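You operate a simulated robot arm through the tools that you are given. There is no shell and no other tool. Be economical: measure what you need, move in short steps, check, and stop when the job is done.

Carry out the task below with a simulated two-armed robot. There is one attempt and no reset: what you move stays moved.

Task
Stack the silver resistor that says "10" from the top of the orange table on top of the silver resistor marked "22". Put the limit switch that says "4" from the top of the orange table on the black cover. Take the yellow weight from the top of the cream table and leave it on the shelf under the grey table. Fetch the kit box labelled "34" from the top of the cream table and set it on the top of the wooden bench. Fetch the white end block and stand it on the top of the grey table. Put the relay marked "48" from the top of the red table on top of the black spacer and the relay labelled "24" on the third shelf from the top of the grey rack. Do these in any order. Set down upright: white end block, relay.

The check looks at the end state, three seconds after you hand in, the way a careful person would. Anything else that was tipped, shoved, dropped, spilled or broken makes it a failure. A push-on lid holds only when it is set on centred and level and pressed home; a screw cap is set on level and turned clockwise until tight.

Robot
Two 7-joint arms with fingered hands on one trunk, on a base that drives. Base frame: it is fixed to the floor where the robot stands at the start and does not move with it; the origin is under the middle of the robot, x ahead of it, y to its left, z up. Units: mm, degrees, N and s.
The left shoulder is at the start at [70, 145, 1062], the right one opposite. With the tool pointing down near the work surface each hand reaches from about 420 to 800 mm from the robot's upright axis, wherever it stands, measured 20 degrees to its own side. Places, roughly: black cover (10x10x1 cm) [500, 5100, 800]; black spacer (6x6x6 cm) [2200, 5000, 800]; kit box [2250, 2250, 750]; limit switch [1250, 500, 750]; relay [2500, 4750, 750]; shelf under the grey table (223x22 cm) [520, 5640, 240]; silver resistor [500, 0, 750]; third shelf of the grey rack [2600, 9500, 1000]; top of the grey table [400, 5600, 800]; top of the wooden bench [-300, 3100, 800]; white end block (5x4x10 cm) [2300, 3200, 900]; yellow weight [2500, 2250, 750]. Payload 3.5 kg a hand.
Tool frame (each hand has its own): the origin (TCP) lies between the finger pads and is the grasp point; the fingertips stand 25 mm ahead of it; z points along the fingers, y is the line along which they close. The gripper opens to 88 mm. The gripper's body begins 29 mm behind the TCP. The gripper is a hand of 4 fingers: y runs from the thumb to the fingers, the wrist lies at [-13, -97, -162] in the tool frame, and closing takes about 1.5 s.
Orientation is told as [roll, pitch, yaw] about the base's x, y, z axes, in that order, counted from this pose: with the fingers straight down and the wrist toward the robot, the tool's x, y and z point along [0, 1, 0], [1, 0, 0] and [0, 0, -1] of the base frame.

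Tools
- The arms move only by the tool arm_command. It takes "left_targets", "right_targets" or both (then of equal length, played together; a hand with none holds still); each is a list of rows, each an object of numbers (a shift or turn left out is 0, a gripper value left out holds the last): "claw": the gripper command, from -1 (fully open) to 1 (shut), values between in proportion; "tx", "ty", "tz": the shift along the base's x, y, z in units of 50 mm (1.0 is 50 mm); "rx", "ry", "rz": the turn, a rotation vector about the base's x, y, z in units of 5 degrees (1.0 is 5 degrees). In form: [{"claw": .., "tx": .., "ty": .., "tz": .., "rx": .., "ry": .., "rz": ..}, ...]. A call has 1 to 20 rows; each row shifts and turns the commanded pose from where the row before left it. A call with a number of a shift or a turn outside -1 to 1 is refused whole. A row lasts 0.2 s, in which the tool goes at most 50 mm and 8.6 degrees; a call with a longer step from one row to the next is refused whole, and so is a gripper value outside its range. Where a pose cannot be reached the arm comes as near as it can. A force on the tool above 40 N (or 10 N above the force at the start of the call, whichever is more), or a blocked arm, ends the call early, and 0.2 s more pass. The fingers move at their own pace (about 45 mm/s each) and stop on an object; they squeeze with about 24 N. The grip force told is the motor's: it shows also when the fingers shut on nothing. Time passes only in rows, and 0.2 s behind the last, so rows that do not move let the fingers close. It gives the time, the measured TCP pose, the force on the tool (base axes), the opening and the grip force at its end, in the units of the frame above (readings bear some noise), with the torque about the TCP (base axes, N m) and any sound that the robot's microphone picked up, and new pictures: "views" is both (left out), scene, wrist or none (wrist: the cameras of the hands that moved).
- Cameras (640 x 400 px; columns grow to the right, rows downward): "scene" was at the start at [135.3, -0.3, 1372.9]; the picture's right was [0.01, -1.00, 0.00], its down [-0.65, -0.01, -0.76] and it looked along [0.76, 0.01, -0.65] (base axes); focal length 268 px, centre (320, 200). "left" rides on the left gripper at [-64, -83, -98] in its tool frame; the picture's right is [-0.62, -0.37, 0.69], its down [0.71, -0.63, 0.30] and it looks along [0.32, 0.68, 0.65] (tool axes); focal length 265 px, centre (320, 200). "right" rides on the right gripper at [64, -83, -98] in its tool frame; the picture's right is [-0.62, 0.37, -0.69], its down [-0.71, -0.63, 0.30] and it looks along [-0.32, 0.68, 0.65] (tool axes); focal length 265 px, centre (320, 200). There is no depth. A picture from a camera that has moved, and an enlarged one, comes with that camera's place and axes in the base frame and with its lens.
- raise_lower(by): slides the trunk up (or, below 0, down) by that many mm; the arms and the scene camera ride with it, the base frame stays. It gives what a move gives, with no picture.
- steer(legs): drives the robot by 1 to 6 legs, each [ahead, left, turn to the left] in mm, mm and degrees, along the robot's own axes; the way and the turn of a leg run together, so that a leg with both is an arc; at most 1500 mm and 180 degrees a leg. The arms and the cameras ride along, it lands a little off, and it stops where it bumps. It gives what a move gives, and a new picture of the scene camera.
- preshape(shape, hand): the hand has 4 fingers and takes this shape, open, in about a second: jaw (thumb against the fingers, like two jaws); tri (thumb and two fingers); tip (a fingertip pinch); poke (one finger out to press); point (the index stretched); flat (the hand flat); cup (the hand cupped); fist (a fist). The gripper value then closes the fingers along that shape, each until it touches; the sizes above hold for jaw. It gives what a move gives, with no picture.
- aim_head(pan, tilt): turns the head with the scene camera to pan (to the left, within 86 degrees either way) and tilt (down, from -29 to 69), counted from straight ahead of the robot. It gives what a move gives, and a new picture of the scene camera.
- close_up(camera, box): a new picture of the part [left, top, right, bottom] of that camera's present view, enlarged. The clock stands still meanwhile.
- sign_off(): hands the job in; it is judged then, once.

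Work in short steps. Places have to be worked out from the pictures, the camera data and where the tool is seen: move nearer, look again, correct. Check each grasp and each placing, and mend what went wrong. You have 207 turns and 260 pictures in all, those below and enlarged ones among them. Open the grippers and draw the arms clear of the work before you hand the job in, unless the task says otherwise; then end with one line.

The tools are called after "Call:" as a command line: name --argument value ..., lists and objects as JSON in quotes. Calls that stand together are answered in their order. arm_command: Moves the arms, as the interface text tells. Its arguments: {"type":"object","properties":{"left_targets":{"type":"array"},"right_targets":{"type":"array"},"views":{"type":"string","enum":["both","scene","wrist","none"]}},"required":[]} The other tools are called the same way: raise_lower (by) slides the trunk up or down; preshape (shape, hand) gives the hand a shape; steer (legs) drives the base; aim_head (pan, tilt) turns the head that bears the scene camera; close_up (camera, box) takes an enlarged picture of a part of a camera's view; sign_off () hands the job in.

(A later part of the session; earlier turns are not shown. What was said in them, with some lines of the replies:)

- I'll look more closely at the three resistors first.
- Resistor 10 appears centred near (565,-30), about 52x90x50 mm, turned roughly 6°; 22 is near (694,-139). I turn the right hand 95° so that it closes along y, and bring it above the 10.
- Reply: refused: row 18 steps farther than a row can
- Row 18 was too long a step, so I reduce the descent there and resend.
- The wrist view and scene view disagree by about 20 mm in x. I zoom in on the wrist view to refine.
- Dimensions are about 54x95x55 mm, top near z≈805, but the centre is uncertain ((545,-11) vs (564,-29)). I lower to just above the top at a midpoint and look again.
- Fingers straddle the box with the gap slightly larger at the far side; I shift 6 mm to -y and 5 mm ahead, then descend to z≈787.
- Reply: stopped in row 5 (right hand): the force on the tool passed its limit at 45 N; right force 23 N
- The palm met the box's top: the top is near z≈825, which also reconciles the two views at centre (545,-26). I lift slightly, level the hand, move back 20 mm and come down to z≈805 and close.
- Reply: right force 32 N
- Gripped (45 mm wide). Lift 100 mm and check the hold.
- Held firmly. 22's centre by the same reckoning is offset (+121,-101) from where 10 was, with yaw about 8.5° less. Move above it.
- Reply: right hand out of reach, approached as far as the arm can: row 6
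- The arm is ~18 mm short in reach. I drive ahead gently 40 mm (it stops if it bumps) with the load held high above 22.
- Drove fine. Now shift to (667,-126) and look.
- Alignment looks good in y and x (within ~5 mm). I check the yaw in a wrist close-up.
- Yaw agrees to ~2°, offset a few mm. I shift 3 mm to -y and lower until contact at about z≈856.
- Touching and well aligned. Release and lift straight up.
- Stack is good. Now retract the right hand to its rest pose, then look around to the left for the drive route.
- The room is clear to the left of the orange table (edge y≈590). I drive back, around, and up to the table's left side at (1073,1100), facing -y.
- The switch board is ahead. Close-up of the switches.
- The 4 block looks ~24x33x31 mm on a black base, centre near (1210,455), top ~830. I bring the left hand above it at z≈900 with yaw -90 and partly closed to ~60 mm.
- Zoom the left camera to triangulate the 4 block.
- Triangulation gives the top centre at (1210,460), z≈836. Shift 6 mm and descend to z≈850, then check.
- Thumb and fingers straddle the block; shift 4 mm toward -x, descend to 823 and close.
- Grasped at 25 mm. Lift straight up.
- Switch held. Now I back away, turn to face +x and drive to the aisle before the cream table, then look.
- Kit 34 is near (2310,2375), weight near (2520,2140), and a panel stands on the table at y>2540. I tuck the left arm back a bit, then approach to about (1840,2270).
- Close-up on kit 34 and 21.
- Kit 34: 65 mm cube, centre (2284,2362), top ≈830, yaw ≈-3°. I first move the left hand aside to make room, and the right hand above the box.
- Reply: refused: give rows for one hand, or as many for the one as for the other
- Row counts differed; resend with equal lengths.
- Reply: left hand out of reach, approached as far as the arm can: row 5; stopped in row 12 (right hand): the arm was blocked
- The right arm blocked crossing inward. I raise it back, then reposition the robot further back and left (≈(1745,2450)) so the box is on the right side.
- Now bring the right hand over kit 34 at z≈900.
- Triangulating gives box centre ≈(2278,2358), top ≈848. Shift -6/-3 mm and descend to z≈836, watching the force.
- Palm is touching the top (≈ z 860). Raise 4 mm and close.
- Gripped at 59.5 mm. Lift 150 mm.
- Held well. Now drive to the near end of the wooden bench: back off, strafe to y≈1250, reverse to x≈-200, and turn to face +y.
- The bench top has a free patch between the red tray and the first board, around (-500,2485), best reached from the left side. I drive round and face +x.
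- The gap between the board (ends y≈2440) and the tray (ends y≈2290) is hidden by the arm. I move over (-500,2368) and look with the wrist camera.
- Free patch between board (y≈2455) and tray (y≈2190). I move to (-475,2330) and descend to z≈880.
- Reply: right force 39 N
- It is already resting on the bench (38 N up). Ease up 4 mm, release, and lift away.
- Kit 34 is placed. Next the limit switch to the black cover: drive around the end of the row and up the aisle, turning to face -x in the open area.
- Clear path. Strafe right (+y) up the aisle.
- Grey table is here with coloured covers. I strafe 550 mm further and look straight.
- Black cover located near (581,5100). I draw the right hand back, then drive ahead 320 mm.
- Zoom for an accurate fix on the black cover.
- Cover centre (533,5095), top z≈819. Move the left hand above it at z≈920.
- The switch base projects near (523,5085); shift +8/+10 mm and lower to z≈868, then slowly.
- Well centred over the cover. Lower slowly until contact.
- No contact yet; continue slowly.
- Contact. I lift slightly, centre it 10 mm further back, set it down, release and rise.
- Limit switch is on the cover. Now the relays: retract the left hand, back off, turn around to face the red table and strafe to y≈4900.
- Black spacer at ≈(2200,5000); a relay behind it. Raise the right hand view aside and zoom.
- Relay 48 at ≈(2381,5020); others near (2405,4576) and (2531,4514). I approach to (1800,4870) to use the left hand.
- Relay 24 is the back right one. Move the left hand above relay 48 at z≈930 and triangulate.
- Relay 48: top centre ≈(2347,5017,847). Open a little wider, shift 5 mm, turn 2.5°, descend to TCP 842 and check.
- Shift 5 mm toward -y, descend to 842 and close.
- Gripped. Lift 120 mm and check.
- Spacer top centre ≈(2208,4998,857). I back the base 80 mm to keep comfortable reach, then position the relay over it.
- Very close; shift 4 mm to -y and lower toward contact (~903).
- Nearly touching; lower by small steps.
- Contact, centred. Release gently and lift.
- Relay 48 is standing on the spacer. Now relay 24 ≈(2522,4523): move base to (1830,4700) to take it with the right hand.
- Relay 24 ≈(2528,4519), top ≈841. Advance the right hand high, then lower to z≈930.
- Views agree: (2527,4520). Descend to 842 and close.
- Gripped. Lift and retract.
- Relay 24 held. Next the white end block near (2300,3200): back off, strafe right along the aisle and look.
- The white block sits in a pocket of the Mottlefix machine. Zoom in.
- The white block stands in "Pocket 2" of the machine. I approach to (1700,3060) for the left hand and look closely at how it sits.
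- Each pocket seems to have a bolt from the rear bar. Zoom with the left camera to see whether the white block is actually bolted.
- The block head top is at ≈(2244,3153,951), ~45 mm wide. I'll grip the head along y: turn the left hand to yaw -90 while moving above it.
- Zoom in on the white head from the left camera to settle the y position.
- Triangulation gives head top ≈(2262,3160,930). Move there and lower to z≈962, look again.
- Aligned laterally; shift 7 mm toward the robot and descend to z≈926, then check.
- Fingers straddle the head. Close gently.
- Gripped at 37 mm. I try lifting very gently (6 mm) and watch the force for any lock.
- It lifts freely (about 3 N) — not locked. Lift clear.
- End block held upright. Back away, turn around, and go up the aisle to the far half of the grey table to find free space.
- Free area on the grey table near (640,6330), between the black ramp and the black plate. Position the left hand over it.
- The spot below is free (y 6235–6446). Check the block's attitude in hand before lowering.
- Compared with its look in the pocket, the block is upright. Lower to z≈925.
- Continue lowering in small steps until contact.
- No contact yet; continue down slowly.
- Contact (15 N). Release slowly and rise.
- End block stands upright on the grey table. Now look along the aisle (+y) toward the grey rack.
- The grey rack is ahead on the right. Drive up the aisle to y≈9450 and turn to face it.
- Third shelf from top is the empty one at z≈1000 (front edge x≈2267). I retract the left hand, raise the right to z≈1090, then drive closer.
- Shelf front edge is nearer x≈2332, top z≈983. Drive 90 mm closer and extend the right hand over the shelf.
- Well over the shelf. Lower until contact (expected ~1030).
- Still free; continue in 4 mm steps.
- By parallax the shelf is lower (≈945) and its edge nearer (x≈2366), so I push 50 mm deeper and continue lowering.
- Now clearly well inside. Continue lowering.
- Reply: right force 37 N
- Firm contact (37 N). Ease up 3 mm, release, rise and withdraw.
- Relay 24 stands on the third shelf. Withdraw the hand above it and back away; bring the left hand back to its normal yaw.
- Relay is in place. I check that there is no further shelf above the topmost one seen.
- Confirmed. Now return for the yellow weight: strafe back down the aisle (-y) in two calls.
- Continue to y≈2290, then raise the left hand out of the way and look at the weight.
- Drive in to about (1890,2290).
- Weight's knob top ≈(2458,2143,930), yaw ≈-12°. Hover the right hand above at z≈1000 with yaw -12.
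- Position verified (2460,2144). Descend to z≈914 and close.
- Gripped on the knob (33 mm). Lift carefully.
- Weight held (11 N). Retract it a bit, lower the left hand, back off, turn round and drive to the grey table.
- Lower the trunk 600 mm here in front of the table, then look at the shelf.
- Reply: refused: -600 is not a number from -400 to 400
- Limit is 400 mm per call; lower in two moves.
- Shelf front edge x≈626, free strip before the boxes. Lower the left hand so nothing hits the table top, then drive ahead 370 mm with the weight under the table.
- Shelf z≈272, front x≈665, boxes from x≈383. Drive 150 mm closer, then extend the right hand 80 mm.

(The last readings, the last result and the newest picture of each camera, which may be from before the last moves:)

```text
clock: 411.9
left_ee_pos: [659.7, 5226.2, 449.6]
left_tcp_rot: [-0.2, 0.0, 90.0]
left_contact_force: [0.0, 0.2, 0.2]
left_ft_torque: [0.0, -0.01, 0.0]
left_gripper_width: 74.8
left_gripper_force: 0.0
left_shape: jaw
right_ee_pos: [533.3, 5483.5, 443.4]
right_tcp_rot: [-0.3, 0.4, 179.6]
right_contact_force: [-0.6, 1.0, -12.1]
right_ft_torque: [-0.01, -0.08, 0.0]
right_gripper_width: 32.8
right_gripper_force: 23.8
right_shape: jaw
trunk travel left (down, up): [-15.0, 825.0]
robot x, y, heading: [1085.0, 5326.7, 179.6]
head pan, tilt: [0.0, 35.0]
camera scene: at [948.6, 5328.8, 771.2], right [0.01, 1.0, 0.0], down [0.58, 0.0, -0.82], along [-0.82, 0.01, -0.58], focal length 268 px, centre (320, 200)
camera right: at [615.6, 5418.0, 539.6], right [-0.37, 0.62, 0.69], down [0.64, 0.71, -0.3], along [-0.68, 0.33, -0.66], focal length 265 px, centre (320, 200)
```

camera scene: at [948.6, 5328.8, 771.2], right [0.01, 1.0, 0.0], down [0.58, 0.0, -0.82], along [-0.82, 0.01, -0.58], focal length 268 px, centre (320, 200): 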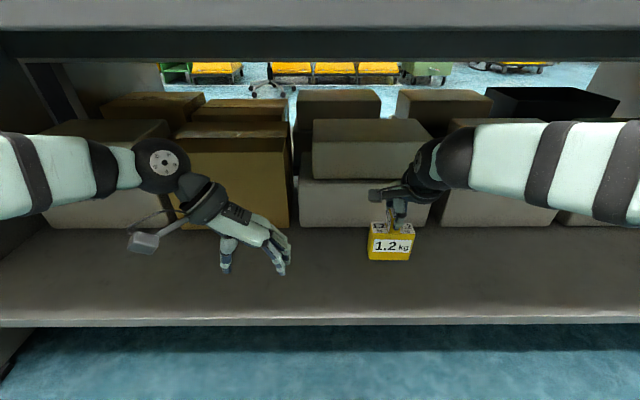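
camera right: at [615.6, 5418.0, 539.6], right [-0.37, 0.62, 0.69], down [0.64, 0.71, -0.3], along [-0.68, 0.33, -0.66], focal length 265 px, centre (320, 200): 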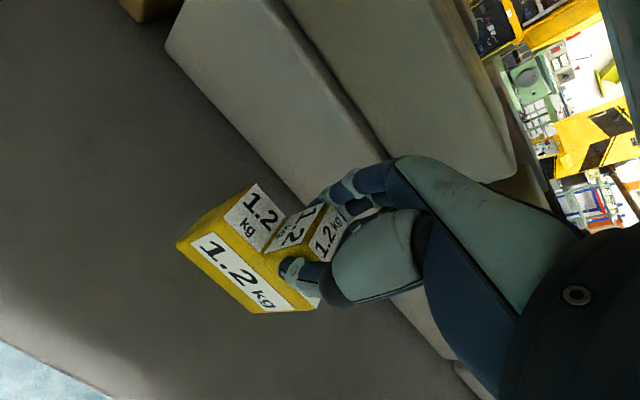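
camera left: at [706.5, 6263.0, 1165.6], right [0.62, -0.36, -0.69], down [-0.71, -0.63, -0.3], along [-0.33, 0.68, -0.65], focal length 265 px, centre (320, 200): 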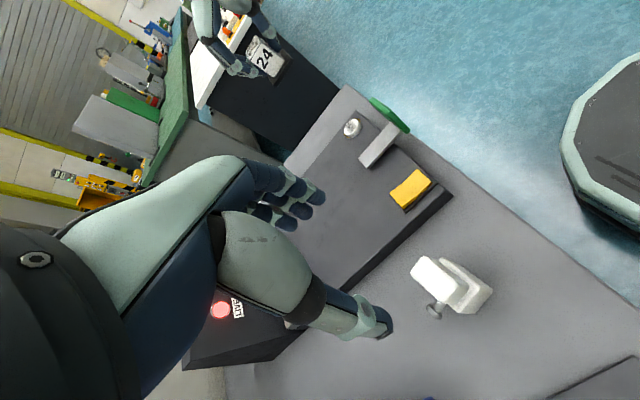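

Over the middle of the strip. Lower toward contact (expected ~385).

Call:
arm_command --right_targets '[{"tz": -0.4}, {"tz": -0.4}, {"tz": -0.1}, {"tz": -0.1}, {"tz": -0.08}, {}]' --views "both"

```text
clock: 413.4
left_ee_pos: [658.7, 5228.7, 449.7]
left_tcp_rot: [-0.2, 0.0, 90.0]
left_contact_force: [-0.4, 0.6, -0.4]
left_ft_torque: [0.04, 0.04, -0.03]
left_gripper_width: 74.4
left_gripper_force: 0.0
left_shape: jaw
right_ee_pos: [535.0, 5485.9, 386.4]
right_tcp_rot: [-0.3, 0.3, 179.5]
right_contact_force: [0.0, 0.2, -12.2]
right_ft_torque: [-0.01, -0.11, -0.01]
right_gripper_width: 32.9
right_gripper_force: 24.1
right_shape: jaw
trunk travel left (down, up): [-15.0, 825.0]
robot x, y, heading: [1085.8, 5334.8, 179.7]
head pan, tilt: [0.0, 35.0]
camera scene: at [948.6, 5328.8, 771.2], right [0.01, 1.0, 0.0], down [0.57, 0.0, -0.82], along [-0.82, 0.01, -0.58], focal length 268 px, centre (320, 200)
camera right: at [616.1, 5419.9, 482.8], right [-0.37, 0.62, 0.69], down [0.64, 0.71, -0.3], along [-0.68, 0.33, -0.66], focal length 265 px, centre (320, 200)
```

scene: 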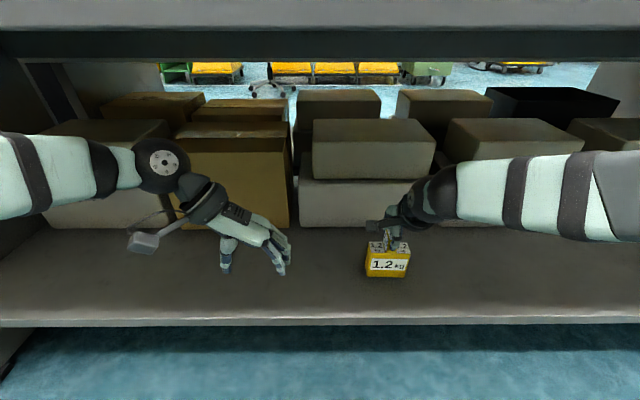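
right: 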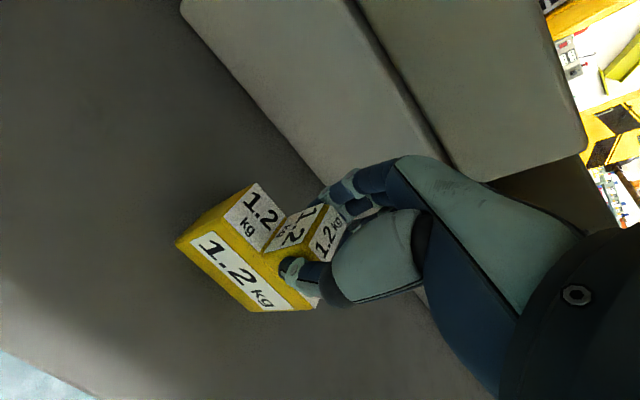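

Not touching yet; continue in small steps.

Call:
arm_command --right_targets '[{"tz": -0.1}, {"tz": -0.1}, {"tz": -0.1}, {"tz": -0.08}, {"tz": -0.08}, {"tz": -0.08}, {}]' --views "scene"

```text
clock: 414.9
left_ee_pos: [661.8, 5227.2, 452.9]
left_tcp_rot: [0.2, -0.1, 90.0]
left_contact_force: [0.3, -0.6, 0.3]
left_ft_torque: [-0.04, -0.02, 0.01]
left_gripper_width: 74.6
left_gripper_force: 0.1
left_shape: jaw
right_ee_pos: [534.3, 5484.7, 366.0]
right_tcp_rot: [-0.2, -0.6, 179.6]
right_contact_force: [4.6, -0.5, 23.0]
right_ft_torque: [0.03, 0.11, -0.04]
right_gripper_width: 33.4
right_gripper_force: 23.9
right_shape: jaw
trunk travel left (down, up): [-15.0, 825.0]
robot x, y, heading: [1085.7, 5327.7, 179.7]
head pan, tilt: [0.0, 35.0]
camera scene: at [952.0, 5327.9, 772.3], right [0.01, 1.0, 0.0], down [0.57, 0.0, -0.82], along [-0.82, 0.01, -0.57], focal length 268 px, centre (320, 200)
```

scene: 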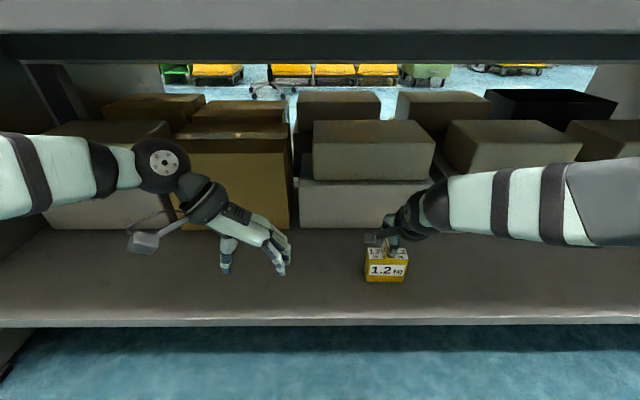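

Contact (23 N). Release, rise a little, and check.

Call:
arm_command --right_targets '[{"tz": 0.03}, {"claw": 0}, {"claw": -0.4}, {}, {}, {}, {"tz": 0.2}, {"tz": 0.4}, {"tz": 0.6}, {"tz": 0.4}, {}]' --views "both"

```text
clock: 417.4
left_ee_pos: [659.2, 5226.5, 448.4]
left_tcp_rot: [-0.1, -0.1, 90.0]
left_contact_force: [0.5, 0.4, -0.3]
left_ft_torque: [0.0, 0.0, -0.03]
left_gripper_width: 74.9
left_gripper_force: 0.0
left_shape: jaw
right_ee_pos: [534.5, 5486.1, 444.9]
right_tcp_rot: [-0.3, 0.1, 179.6]
right_contact_force: [0.6, -0.1, 0.5]
right_ft_torque: [-0.02, 0.01, 0.01]
right_gripper_width: 61.4
right_gripper_force: 0.1
right_shape: jaw
trunk travel left (down, up): [-15.0, 825.0]
robot x, y, heading: [1087.9, 5324.8, 179.3]
head pan, tilt: [0.0, 35.0]
camera scene: at [949.8, 5328.5, 771.4], right [0.01, 1.0, 0.0], down [0.57, 0.0, -0.82], along [-0.82, 0.01, -0.57], focal length 268 px, centre (320, 200)
camera right: at [617.3, 5419.9, 542.2], right [-0.36, 0.62, 0.7], down [0.64, 0.71, -0.3], along [-0.68, 0.33, -0.65], focal length 265 px, centre (320, 200)
```

scene: 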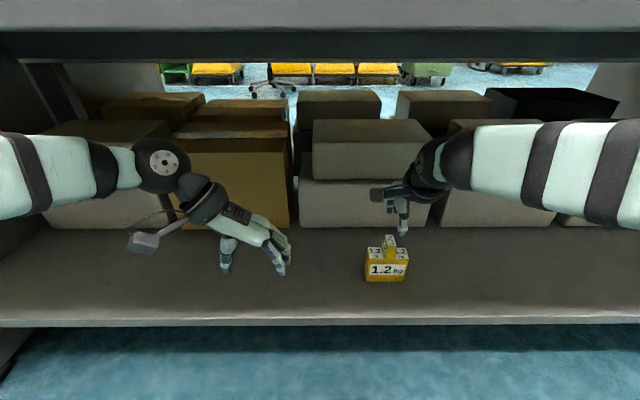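
right: 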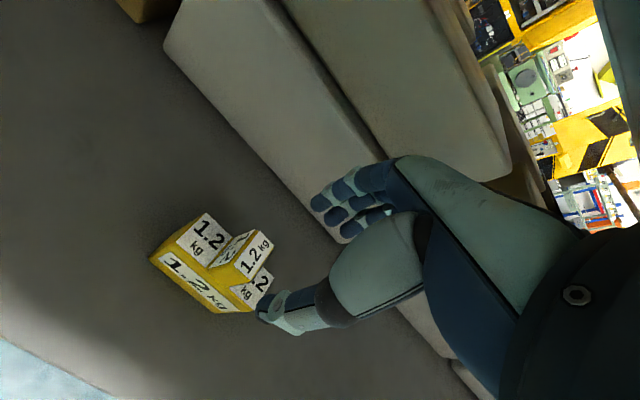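

Weight stands on the shelf. Back out straight, raise the trunk, and take a final look at the grey table.

Call:
arm_command --right_targets '[{"tz": 0.4}, {}]' --views "none"

Call:
steer --legs '[[-420, 0, 0]]'

Call:
raise_lower --by 400

Call:
raise_lower --by 210

Call:
aim_head --pan 0 --tilt 35

```text
clock: 417.9
left_ee_pos: [660.1, 5227.7, 449.9]
left_tcp_rot: [0.0, -0.1, 89.9]
left_contact_force: [0.3, -0.1, -0.6]
left_ft_torque: [0.01, -0.01, -0.01]
left_gripper_width: 74.4
left_gripper_force: 0.0
left_shape: jaw
right_ee_pos: [536.3, 5484.5, 465.6]
right_tcp_rot: [-0.3, 0.2, 179.7]
right_contact_force: [0.1, -0.5, 0.7]
right_ft_torque: [0.0, -0.05, 0.03]
right_gripper_width: 61.1
right_gripper_force: 0.0
right_shape: jaw
trunk travel left (down, up): [-15.0, 825.0]
robot x, y, heading: [1088.8, 5325.6, 179.7]
head pan, tilt: [0.0, 35.0]
```

```text
clock: 420.5
left_ee_pos: [1077.6, 5222.0, 449.8]
left_tcp_rot: [0.0, -0.1, 90.4]
left_contact_force: [0.2, -0.3, 0.2]
left_ft_torque: [-0.02, -0.01, 0.04]
left_gripper_width: 74.7
left_gripper_force: 0.0
left_shape: jaw
right_ee_pos: [952.0, 5478.3, 465.0]
right_tcp_rot: [-0.4, 0.1, -180.1]
right_contact_force: [-0.4, 0.5, 0.2]
right_ft_torque: [0.0, -0.01, 0.02]
right_gripper_width: 61.2
right_gripper_force: 0.1
right_shape: jaw
trunk travel left (down, up): [-15.0, 825.0]
robot x, y, heading: [1508.6, 5325.6, -179.9]
head pan, tilt: [0.0, 35.0]
camera scene: at [1366.9, 5325.9, 771.4], right [0.0, 1.0, 0.0], down [0.57, 0.0, -0.82], along [-0.82, 0.0, -0.57], focal length 268 px, centre (320, 200)
```

scene: 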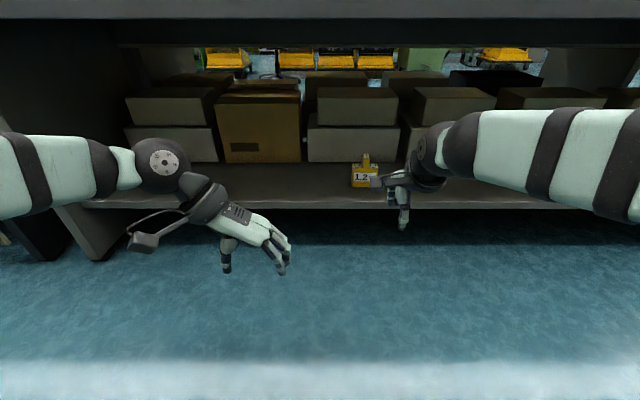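

```text
clock: 424.4
left_ee_pos: [1077.1, 5223.1, 850.5]
left_tcp_rot: [0.0, -0.1, 90.4]
left_contact_force: [-0.6, 0.2, 0.7]
left_ft_torque: [-0.02, 0.0, 0.01]
left_gripper_width: 74.7
left_gripper_force: 0.1
left_shape: jaw
right_ee_pos: [952.7, 5477.8, 864.4]
right_tcp_rot: [-0.4, 0.1, -180.0]
right_contact_force: [0.3, -0.2, 0.0]
right_ft_torque: [0.04, 0.04, 0.03]
right_gripper_width: 61.3
right_gripper_force: 0.0
right_shape: jaw
trunk travel left (down, up): [-415.0, 425.0]
robot x, y, heading: [1503.4, 5327.4, -180.0]
head pan, tilt: [0.0, 35.0]
```

```text
clock: 426.6
left_ee_pos: [1077.1, 5222.7, 1060.3]
left_tcp_rot: [0.1, -0.1, 90.3]
left_contact_force: [-0.5, -0.3, -0.1]
left_ft_torque: [0.0, -0.01, -0.01]
left_gripper_width: 74.6
left_gripper_force: 0.0
left_shape: jaw
right_ee_pos: [952.5, 5477.3, 1075.8]
right_tcp_rot: [-0.2, 0.1, -180.0]
right_contact_force: [-0.1, 0.3, 0.1]
right_ft_torque: [-0.04, -0.03, -0.02]
right_gripper_width: 61.4
right_gripper_force: 0.1
right_shape: jaw
trunk travel left (down, up): [-625.0, 215.0]
robot x, y, heading: [1503.3, 5327.5, -180.0]
head pan, tilt: [0.0, 35.0]
```

```text
clock: 427.2
left_ee_pos: [1077.6, 5221.7, 1060.3]
left_tcp_rot: [0.0, -0.1, 90.4]
left_contact_force: [-0.1, 0.1, 0.1]
left_ft_torque: [0.01, 0.02, 0.01]
left_gripper_width: 74.6
left_gripper_force: 0.0
left_shape: jaw
right_ee_pos: [950.7, 5477.8, 1074.4]
right_tcp_rot: [-0.3, 0.1, -180.0]
right_contact_force: [0.0, -0.2, -0.1]
right_ft_torque: [0.04, 0.0, -0.02]
right_gripper_width: 61.4
right_gripper_force: 0.1
right_shape: jaw
trunk travel left (down, up): [-625.0, 215.0]
robot x, y, heading: [1507.0, 5328.0, -180.2]
head pan, tilt: [0.0, 35.0]
camera scene: at [1366.8, 5325.9, 1381.4], right [0.0, 1.0, 0.0], down [0.57, 0.0, -0.82], along [-0.82, 0.0, -0.57], focal length 268 px, centre (320, 200)
```

scene: 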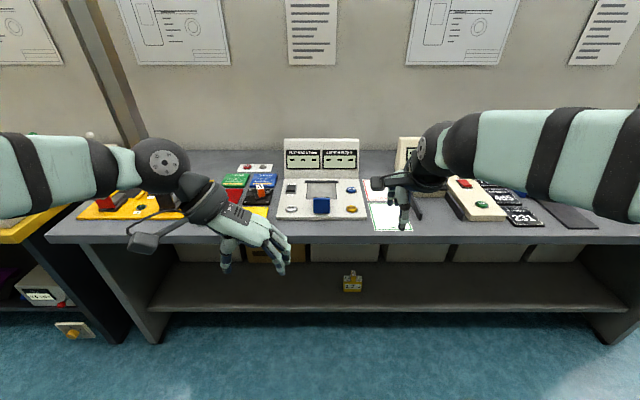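

All seven objects are in place; I open both grippers fully, clear of the work, then hand in.

Call:
arm_command --left_targets '[{"claw": -1}, {}, {}]' --right_targets '[{"claw": -1}, {}, {}]' --views "none"

Call:
sign_off

```text
clock: 428.0
left_ee_pos: [1077.6, 5222.2, 1059.4]
left_tcp_rot: [0.0, -0.1, 90.4]
left_contact_force: [0.1, 0.0, -0.4]
left_ft_torque: [0.0, 0.01, 0.03]
left_gripper_width: 87.4
left_gripper_force: 0.1
left_shape: jaw
right_ee_pos: [951.0, 5477.7, 1075.6]
right_tcp_rot: [-0.3, 0.2, -180.0]
right_contact_force: [-0.1, 0.4, -0.5]
right_ft_torque: [0.02, -0.02, 0.01]
right_gripper_width: 87.6
right_gripper_force: 0.2
right_shape: jaw
trunk travel left (down, up): [-625.0, 215.0]
robot x, y, heading: [1504.9, 5325.8, -180.1]
head pan, tilt: [0.0, 35.0]
```

```text
The job is handed in.
```

All seven placements are done and the job is handed in, with both grippers open and clear; each object was seen in its place after release, though I did not go back to recheck the earlier ones before handing in.
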